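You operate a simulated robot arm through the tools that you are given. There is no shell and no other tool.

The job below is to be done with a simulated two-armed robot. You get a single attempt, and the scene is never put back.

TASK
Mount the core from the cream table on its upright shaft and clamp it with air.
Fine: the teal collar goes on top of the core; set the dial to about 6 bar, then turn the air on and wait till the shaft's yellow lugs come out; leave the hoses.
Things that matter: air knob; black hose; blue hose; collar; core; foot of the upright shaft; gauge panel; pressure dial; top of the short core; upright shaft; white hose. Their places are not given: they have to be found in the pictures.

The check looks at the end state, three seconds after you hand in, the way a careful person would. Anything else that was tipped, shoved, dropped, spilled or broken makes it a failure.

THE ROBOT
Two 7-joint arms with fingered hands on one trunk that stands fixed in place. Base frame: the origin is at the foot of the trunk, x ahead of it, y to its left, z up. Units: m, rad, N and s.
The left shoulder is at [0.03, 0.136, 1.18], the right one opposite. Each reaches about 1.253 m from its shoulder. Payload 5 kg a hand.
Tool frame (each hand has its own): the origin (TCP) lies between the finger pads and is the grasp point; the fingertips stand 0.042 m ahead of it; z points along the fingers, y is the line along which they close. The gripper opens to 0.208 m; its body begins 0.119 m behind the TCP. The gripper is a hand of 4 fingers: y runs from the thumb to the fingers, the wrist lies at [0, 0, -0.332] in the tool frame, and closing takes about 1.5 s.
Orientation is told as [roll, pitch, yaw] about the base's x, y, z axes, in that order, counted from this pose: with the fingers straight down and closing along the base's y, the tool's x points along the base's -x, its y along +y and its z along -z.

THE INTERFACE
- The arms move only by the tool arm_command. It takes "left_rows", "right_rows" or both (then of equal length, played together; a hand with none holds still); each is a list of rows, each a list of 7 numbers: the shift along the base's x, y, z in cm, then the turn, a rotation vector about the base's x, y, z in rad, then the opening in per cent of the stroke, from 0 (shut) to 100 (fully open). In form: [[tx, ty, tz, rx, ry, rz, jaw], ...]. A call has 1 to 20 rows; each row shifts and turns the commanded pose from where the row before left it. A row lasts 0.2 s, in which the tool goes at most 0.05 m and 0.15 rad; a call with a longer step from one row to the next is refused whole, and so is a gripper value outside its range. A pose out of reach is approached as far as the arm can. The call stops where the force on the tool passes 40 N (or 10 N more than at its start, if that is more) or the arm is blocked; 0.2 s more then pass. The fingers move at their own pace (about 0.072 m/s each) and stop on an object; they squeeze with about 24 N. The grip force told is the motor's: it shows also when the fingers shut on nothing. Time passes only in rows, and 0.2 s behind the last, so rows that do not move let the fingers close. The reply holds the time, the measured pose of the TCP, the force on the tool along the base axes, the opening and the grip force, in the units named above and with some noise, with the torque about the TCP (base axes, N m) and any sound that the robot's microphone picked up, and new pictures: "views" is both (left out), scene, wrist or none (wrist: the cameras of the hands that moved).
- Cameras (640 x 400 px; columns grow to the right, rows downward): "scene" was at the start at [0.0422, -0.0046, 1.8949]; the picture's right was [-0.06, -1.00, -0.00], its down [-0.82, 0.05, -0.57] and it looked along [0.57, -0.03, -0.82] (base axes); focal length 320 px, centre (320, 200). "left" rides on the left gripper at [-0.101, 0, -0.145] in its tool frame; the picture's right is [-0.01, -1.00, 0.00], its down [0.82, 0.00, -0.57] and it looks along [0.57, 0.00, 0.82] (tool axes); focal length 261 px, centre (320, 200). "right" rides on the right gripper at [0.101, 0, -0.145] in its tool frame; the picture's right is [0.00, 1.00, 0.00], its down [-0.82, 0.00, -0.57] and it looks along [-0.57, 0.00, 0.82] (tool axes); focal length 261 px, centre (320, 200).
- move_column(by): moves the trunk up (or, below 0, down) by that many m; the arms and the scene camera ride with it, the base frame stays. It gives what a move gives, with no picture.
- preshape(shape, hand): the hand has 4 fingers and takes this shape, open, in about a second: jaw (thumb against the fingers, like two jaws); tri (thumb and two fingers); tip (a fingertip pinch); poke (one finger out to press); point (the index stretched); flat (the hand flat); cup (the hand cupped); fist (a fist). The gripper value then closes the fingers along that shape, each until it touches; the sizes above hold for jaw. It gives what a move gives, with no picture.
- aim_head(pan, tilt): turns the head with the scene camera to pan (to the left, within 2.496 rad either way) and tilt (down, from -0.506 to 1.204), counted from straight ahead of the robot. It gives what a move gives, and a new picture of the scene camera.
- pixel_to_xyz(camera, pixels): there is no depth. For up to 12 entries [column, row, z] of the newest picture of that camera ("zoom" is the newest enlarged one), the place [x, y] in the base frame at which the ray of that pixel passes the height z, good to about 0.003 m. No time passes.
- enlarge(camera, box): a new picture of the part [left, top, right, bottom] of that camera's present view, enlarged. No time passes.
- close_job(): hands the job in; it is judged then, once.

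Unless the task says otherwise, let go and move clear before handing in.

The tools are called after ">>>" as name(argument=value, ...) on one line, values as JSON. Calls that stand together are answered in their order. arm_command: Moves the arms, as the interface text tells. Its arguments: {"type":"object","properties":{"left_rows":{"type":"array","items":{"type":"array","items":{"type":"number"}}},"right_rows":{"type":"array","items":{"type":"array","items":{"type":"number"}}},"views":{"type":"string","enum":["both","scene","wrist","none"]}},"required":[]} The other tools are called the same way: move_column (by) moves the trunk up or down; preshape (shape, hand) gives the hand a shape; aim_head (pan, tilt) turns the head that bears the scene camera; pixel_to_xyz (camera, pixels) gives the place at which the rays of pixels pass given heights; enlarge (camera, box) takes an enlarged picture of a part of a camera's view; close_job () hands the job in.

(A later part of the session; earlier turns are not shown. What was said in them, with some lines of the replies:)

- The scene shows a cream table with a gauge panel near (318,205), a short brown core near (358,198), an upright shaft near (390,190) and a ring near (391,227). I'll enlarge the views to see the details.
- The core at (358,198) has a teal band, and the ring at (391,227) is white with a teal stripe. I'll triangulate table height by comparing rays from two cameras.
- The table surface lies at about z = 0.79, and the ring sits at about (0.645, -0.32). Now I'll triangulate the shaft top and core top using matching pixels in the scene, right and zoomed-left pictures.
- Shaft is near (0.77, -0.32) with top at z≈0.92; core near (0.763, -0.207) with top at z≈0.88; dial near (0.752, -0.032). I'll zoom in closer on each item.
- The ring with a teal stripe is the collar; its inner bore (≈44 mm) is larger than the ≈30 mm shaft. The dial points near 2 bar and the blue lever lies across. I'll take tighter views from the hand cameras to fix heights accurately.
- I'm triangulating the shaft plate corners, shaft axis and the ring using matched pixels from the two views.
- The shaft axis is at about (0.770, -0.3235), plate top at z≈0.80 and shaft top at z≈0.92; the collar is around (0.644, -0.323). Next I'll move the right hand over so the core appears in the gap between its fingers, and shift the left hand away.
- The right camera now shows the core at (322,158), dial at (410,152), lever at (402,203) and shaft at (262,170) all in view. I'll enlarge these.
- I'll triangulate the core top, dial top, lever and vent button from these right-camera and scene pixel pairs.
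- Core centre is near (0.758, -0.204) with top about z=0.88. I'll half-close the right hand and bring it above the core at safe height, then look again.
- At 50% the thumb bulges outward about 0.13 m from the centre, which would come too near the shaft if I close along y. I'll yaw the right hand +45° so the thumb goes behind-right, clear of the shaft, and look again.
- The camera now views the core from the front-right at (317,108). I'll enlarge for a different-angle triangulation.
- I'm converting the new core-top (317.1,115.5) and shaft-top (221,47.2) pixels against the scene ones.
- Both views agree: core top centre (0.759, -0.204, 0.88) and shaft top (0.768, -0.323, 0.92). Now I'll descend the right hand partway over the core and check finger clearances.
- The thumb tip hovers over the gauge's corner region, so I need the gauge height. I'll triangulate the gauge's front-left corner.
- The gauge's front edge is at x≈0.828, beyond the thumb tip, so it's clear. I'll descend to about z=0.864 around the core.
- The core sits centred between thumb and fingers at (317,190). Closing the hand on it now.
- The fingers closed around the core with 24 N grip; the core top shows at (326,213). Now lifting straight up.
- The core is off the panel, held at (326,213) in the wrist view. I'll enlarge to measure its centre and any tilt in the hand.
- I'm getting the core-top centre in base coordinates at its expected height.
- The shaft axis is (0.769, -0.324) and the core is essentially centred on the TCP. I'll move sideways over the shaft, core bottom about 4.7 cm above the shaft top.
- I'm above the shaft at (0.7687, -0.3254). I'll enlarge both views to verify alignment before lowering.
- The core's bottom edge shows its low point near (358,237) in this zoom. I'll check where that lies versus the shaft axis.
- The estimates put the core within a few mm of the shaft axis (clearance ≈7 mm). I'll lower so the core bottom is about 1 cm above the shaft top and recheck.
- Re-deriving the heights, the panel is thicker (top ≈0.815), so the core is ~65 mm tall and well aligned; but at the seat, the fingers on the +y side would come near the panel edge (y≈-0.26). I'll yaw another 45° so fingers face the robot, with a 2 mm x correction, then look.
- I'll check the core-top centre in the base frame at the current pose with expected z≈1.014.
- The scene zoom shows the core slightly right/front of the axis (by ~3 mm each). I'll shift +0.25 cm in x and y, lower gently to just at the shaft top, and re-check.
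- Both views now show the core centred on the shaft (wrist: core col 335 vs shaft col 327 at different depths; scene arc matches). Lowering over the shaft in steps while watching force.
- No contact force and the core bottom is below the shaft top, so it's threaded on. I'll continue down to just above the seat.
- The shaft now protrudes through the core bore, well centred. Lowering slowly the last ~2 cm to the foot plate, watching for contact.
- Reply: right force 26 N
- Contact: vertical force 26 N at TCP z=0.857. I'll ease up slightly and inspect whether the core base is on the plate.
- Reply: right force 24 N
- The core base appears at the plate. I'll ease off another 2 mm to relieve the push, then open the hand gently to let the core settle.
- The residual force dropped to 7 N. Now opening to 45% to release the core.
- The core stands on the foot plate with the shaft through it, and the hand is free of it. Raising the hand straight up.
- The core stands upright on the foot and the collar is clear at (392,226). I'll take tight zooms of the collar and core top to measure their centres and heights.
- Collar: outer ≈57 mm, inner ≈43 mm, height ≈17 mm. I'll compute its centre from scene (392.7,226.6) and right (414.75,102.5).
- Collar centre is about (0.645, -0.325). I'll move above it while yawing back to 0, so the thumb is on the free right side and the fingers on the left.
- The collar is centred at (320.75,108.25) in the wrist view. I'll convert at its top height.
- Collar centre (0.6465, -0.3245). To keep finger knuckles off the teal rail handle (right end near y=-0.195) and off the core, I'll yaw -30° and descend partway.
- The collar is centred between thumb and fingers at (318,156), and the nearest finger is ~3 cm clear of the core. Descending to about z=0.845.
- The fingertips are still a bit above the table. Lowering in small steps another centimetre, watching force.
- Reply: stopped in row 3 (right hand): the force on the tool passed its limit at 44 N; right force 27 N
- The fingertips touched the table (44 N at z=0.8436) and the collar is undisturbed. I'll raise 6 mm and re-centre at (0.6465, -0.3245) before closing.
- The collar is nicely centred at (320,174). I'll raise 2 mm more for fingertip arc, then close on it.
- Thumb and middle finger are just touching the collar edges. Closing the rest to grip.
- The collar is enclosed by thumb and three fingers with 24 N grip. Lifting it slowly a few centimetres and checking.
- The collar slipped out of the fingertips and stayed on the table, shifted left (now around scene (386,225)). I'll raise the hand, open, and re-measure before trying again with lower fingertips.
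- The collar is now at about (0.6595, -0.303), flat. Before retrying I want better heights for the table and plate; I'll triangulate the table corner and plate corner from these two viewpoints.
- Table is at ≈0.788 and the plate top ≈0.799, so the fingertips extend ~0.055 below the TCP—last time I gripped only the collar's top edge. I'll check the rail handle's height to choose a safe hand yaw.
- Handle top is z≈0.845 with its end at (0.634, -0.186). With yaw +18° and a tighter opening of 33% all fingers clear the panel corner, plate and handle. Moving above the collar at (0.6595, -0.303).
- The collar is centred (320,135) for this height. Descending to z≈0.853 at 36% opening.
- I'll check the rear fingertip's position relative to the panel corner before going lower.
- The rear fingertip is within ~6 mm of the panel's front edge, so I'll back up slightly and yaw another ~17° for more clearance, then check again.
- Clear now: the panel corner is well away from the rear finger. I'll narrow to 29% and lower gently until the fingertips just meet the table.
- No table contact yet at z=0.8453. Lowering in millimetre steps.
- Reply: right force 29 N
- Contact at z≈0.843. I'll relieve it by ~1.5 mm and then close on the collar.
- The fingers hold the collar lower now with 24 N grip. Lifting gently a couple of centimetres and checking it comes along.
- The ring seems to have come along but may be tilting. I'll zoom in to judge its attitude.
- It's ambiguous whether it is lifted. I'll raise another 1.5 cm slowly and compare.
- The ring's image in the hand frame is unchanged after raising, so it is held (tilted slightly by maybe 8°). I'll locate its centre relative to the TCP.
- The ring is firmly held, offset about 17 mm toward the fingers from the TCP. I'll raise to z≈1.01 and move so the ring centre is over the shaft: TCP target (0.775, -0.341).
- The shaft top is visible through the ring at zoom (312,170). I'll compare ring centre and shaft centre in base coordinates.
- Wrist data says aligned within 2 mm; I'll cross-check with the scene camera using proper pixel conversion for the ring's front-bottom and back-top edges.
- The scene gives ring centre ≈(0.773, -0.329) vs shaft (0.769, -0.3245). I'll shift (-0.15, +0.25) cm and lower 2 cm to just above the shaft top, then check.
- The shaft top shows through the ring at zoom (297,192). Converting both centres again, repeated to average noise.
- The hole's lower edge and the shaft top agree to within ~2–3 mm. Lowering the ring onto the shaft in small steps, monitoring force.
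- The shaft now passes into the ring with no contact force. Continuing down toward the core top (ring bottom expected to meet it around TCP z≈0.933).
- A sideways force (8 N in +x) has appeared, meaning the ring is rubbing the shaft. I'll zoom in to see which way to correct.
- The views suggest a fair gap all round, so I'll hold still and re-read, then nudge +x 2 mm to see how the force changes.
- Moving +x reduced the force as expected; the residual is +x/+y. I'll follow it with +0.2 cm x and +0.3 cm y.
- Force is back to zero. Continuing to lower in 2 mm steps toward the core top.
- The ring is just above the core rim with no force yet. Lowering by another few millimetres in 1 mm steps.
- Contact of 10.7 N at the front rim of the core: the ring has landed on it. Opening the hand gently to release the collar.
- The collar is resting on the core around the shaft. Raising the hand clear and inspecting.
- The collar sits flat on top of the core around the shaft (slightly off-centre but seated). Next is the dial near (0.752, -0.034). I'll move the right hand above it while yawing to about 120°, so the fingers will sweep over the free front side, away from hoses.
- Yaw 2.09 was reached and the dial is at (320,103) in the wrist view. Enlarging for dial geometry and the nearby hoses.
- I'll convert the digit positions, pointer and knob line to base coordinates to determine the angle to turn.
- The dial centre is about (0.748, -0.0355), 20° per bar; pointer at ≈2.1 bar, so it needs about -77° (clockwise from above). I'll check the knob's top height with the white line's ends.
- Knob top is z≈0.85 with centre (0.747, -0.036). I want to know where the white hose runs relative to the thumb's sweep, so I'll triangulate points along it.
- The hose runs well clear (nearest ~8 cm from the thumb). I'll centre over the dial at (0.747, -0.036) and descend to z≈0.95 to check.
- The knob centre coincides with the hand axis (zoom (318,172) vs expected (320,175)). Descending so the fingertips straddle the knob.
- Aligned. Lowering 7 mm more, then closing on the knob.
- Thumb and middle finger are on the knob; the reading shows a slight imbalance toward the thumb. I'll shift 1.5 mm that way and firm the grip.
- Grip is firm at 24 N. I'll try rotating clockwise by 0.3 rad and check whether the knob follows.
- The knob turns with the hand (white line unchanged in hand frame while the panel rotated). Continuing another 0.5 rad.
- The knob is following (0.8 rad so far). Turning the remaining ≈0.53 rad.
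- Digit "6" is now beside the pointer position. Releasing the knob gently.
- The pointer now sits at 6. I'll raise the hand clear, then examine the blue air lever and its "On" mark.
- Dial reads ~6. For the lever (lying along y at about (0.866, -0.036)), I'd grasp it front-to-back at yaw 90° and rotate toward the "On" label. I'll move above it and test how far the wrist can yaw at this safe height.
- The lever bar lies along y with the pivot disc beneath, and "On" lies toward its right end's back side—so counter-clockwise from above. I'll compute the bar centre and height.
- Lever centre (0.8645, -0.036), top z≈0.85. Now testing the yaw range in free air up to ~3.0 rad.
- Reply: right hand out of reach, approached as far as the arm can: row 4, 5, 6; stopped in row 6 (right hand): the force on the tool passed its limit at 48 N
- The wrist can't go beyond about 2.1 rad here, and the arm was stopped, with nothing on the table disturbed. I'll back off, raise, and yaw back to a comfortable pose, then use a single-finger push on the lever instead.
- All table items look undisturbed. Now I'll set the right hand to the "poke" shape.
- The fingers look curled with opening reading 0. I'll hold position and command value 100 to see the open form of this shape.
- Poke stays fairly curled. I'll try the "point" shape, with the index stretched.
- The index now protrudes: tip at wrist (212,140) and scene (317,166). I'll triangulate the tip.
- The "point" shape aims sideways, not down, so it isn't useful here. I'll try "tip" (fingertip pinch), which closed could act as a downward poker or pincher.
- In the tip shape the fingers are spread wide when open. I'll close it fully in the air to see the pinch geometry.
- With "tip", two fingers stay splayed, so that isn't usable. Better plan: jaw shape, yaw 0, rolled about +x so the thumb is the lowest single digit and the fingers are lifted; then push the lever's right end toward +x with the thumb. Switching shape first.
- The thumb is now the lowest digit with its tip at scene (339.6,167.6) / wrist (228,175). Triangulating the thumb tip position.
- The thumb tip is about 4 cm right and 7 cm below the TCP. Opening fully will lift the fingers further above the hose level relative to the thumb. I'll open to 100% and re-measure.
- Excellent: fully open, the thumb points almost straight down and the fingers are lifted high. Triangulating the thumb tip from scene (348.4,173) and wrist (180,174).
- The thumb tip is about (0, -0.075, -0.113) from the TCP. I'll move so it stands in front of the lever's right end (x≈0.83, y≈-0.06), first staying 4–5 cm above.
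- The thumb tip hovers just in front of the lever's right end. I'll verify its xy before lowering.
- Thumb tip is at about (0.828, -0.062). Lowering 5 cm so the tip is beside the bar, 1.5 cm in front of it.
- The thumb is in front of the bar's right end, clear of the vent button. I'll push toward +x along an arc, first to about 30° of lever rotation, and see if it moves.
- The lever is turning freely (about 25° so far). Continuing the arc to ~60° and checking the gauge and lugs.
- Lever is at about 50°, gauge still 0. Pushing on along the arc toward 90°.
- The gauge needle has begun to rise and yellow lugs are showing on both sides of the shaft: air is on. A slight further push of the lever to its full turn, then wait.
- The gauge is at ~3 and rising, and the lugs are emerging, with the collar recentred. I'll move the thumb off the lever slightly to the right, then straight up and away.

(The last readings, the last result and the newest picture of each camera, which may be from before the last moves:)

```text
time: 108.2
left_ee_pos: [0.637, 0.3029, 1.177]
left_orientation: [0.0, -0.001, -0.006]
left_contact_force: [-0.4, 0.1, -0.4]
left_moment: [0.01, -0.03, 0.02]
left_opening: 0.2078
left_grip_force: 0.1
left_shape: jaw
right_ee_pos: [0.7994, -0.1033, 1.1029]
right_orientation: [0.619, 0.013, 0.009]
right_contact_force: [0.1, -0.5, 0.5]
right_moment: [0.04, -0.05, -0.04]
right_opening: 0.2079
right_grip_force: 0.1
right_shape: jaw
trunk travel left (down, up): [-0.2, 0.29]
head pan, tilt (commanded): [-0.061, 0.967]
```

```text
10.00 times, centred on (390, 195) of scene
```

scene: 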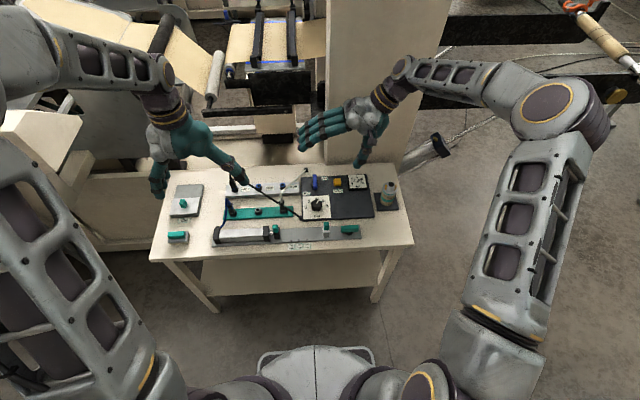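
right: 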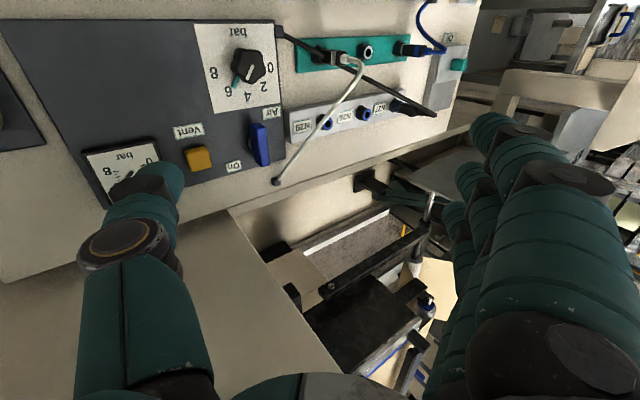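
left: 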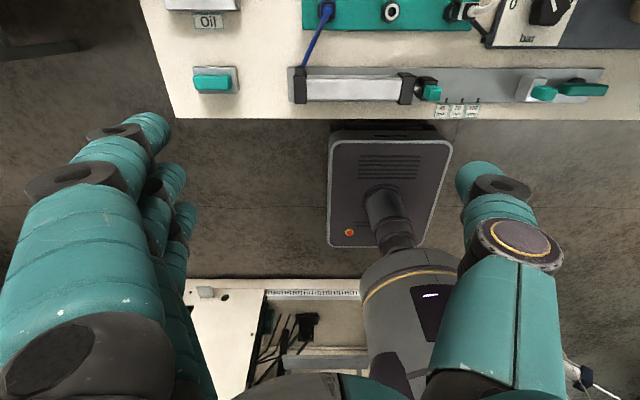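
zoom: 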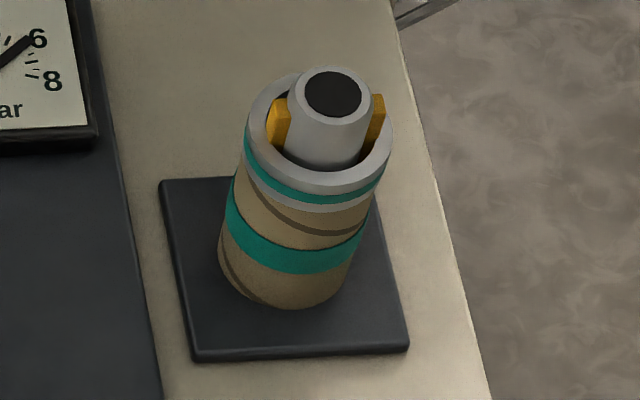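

The gauge needle is near 6 and the yellow lugs are out on both sides. I'll withdraw the right hand back toward its starting place (undoing the roll) while waiting, then inspect.

>>> arm_command(right_rows=[[-1, -3, 1, 0, 0, 0, 100], [-1.5, -4, 1, -0.12, 0, 0, 100], [-2, -4, 1, -0.12, 0, 0, 100], [-2, -4, 1, -0.12, 0, 0, 100], [-2, -4, 1, -0.12, 0, 0, 100], [-2, -4, 0, -0.12, 0, 0, 100], [-2, -4, 0, 0, 0, 0, 100], [-2, -4, 0, 0, 0, 0, 100], [-1, -4, 0, 0, 0, 0, 100], [0, -4, 0, 0, 0, 0, 100], [0, 0, 0, 0, 0, 0, 100], [0, 0, 0, 0, 0, 0, 100]])

>>> enlarge(camera="scene", box=[300, 165, 370, 215])

>>> enlarge(camera="scene", box=[374, 178, 406, 212])

>>> enlarge(camera="scene", box=[145, 150, 420, 270])

```text
time: 110.8
left_ee_pos: [0.6368, 0.3045, 1.1784]
left_orientation: [-0.001, -0.003, -0.007]
left_contact_force: [0.6, -0.1, -0.7]
left_moment: [0.04, 0.01, -0.01]
left_opening: 0.2079
left_grip_force: 0.2
left_shape: jaw
right_ee_pos: [0.6446, -0.4944, 1.1542]
right_orientation: [0.019, 0.015, 0.0]
right_contact_force: [0.1, -0.6, -0.1]
right_moment: [0.05, -0.04, 0.02]
right_opening: 0.2076
right_grip_force: 0.1
right_shape: jaw
trunk travel left (down, up): [-0.2, 0.29]
head pan, tilt (commanded): [-0.061, 0.967]
```

scene: 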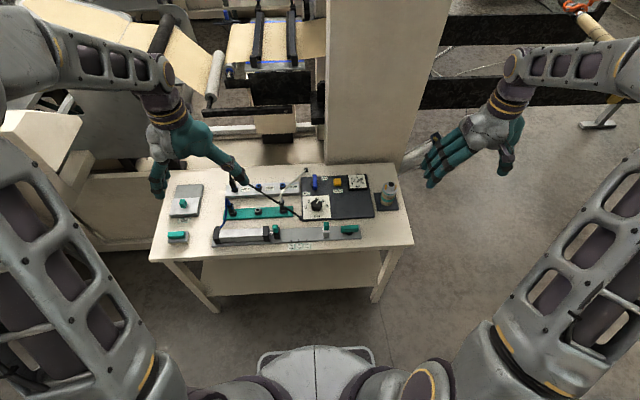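
right: 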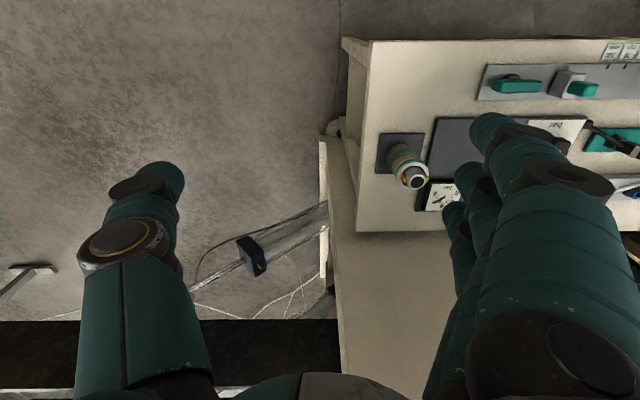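

```text
8.00 times, centred on (335, 190) of scene
```

zoom: 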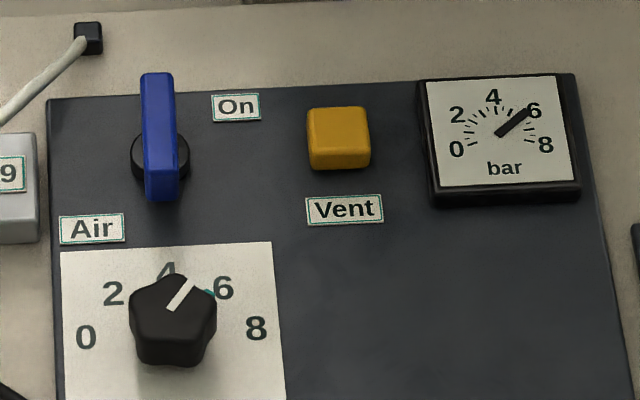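

```text
11.76 times, centred on (390, 195) of scene
```

zoom: 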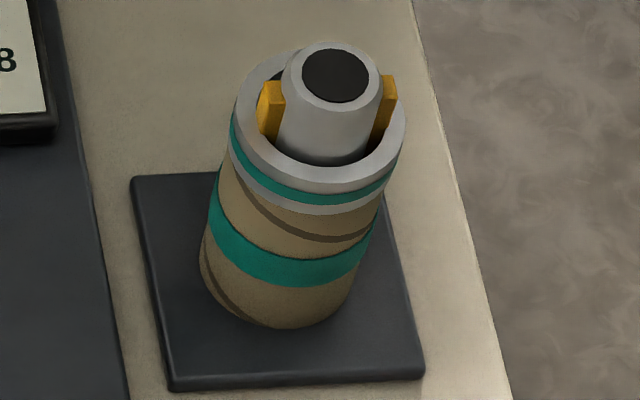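

```text
2.33 times, centred on (282, 210) of scene
```

zoom: 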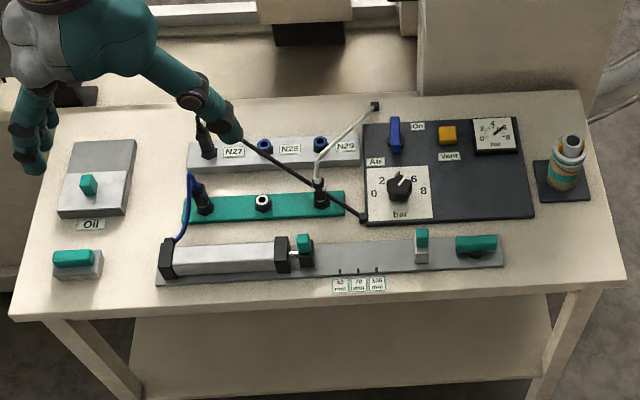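

Gauge reads about 6, lever is on, lugs are out, collar is on the core, and the hoses look unchanged. I'll wait a little longer and take a last close look from the right camera.

>>> arm_command(right_rows=[[0, 0, 0, 0, 0, 0, 100], [0, 0, 0, 0, 0, 0, 100], [0, 0, 0, 0, 0, 0, 100], [0, 0, 0, 0, 0, 0, 100], [0, 0, 0, 0, 0, 0, 100], [0, 0, 0, 0, 0, 0, 100], [0, 0, 0, 0, 0, 0, 100], [0, 0, 0, 0, 0, 0, 100], [0, 0, 0, 0, 0, 0, 100], [0, 0, 0, 0, 0, 0, 100]])

>>> enlarge(camera="right", box=[370, 125, 450, 205])

>>> enlarge(camera="scene", box=[345, 172, 377, 194])

>>> enlarge(camera="scene", box=[300, 188, 336, 216])

```text
time: 113.0
left_ee_pos: [0.6367, 0.3045, 1.179]
left_orientation: [0.0, -0.002, -0.006]
left_contact_force: [-0.4, 0.4, -0.5]
left_moment: [-0.02, -0.01, 0.02]
left_opening: 0.208
left_grip_force: 0.0
left_shape: jaw
right_ee_pos: [0.6454, -0.4935, 1.1545]
right_orientation: [0.019, 0.012, 0.0]
right_contact_force: [0.4, 0.1, 0.1]
right_moment: [-0.01, 0.0, -0.04]
right_opening: 0.2079
right_grip_force: 0.1
right_shape: jaw
trunk travel left (down, up): [-0.2, 0.29]
head pan, tilt (commanded): [-0.061, 0.967]
```

scene: 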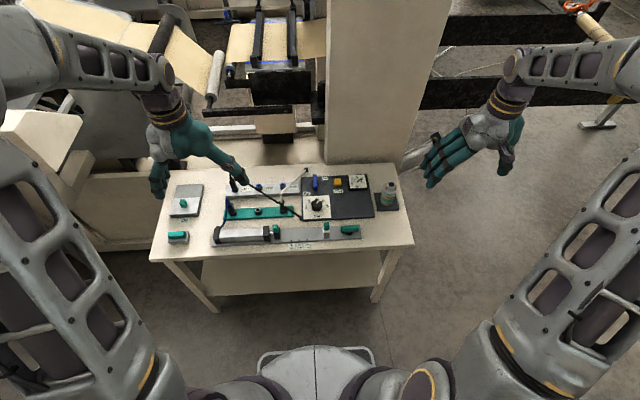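
right: 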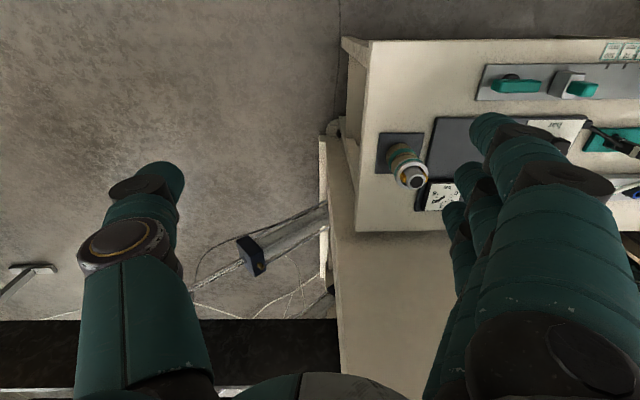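

```text
5.00 times, centred on (410, 165) of right
```

zoom: 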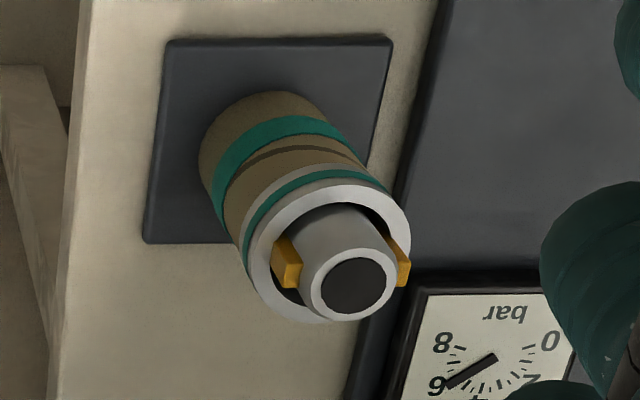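

```text
16.00 times, centred on (361, 183) of scene
```

zoom: 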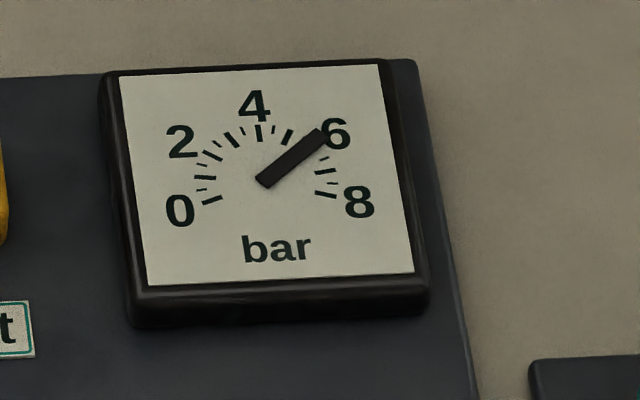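

```text
14.29 times, centred on (318, 202) of scene
```

zoom: 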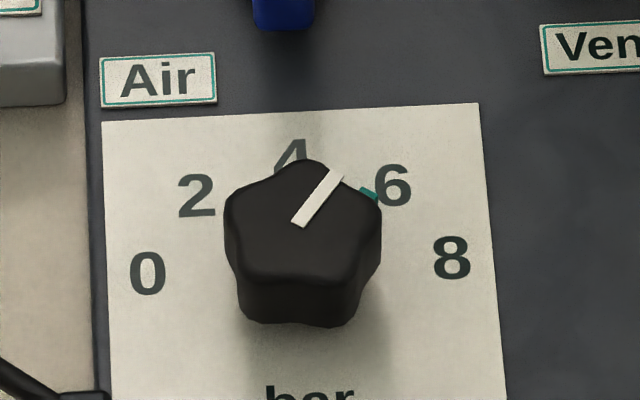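

The gauge needle is steady at about 6 bar and the dial points at 6. Both yellow lugs are out, the core stands on the foot with the teal collar on top, and the hoses and other items are undisturbed. Both hands are clear, so I'm handing in.

>>> close_job()

```text
The job is handed in.
```

I mounted the core on the upright shaft, set the collar on top of it and clamped it with air, and the job is handed in. I haven't seen the check's result.

- **Core:** it stands on the foot of the shaft, with the shaft through it.
- **Collar:** it sits flat on top of the core, around the shaft. My first grip slipped and slid it about 2 cm on the table; the second grip placed it.
- **Pressure:** the dial pointer is at 6. The gauge settled just under 6 bar.
- **Air:** the blue lever is turned fully to On, and both yellow lugs came out before I handed in.
- **Rest of the table:** the hoses and the other items looked unchanged in the last pictures, and both hands are clear of the table.

While I tested how far the right wrist could turn in free air, the arm went out of reach and was stopped by a brief 48 N force. The pictures afterwards showed nothing moved.
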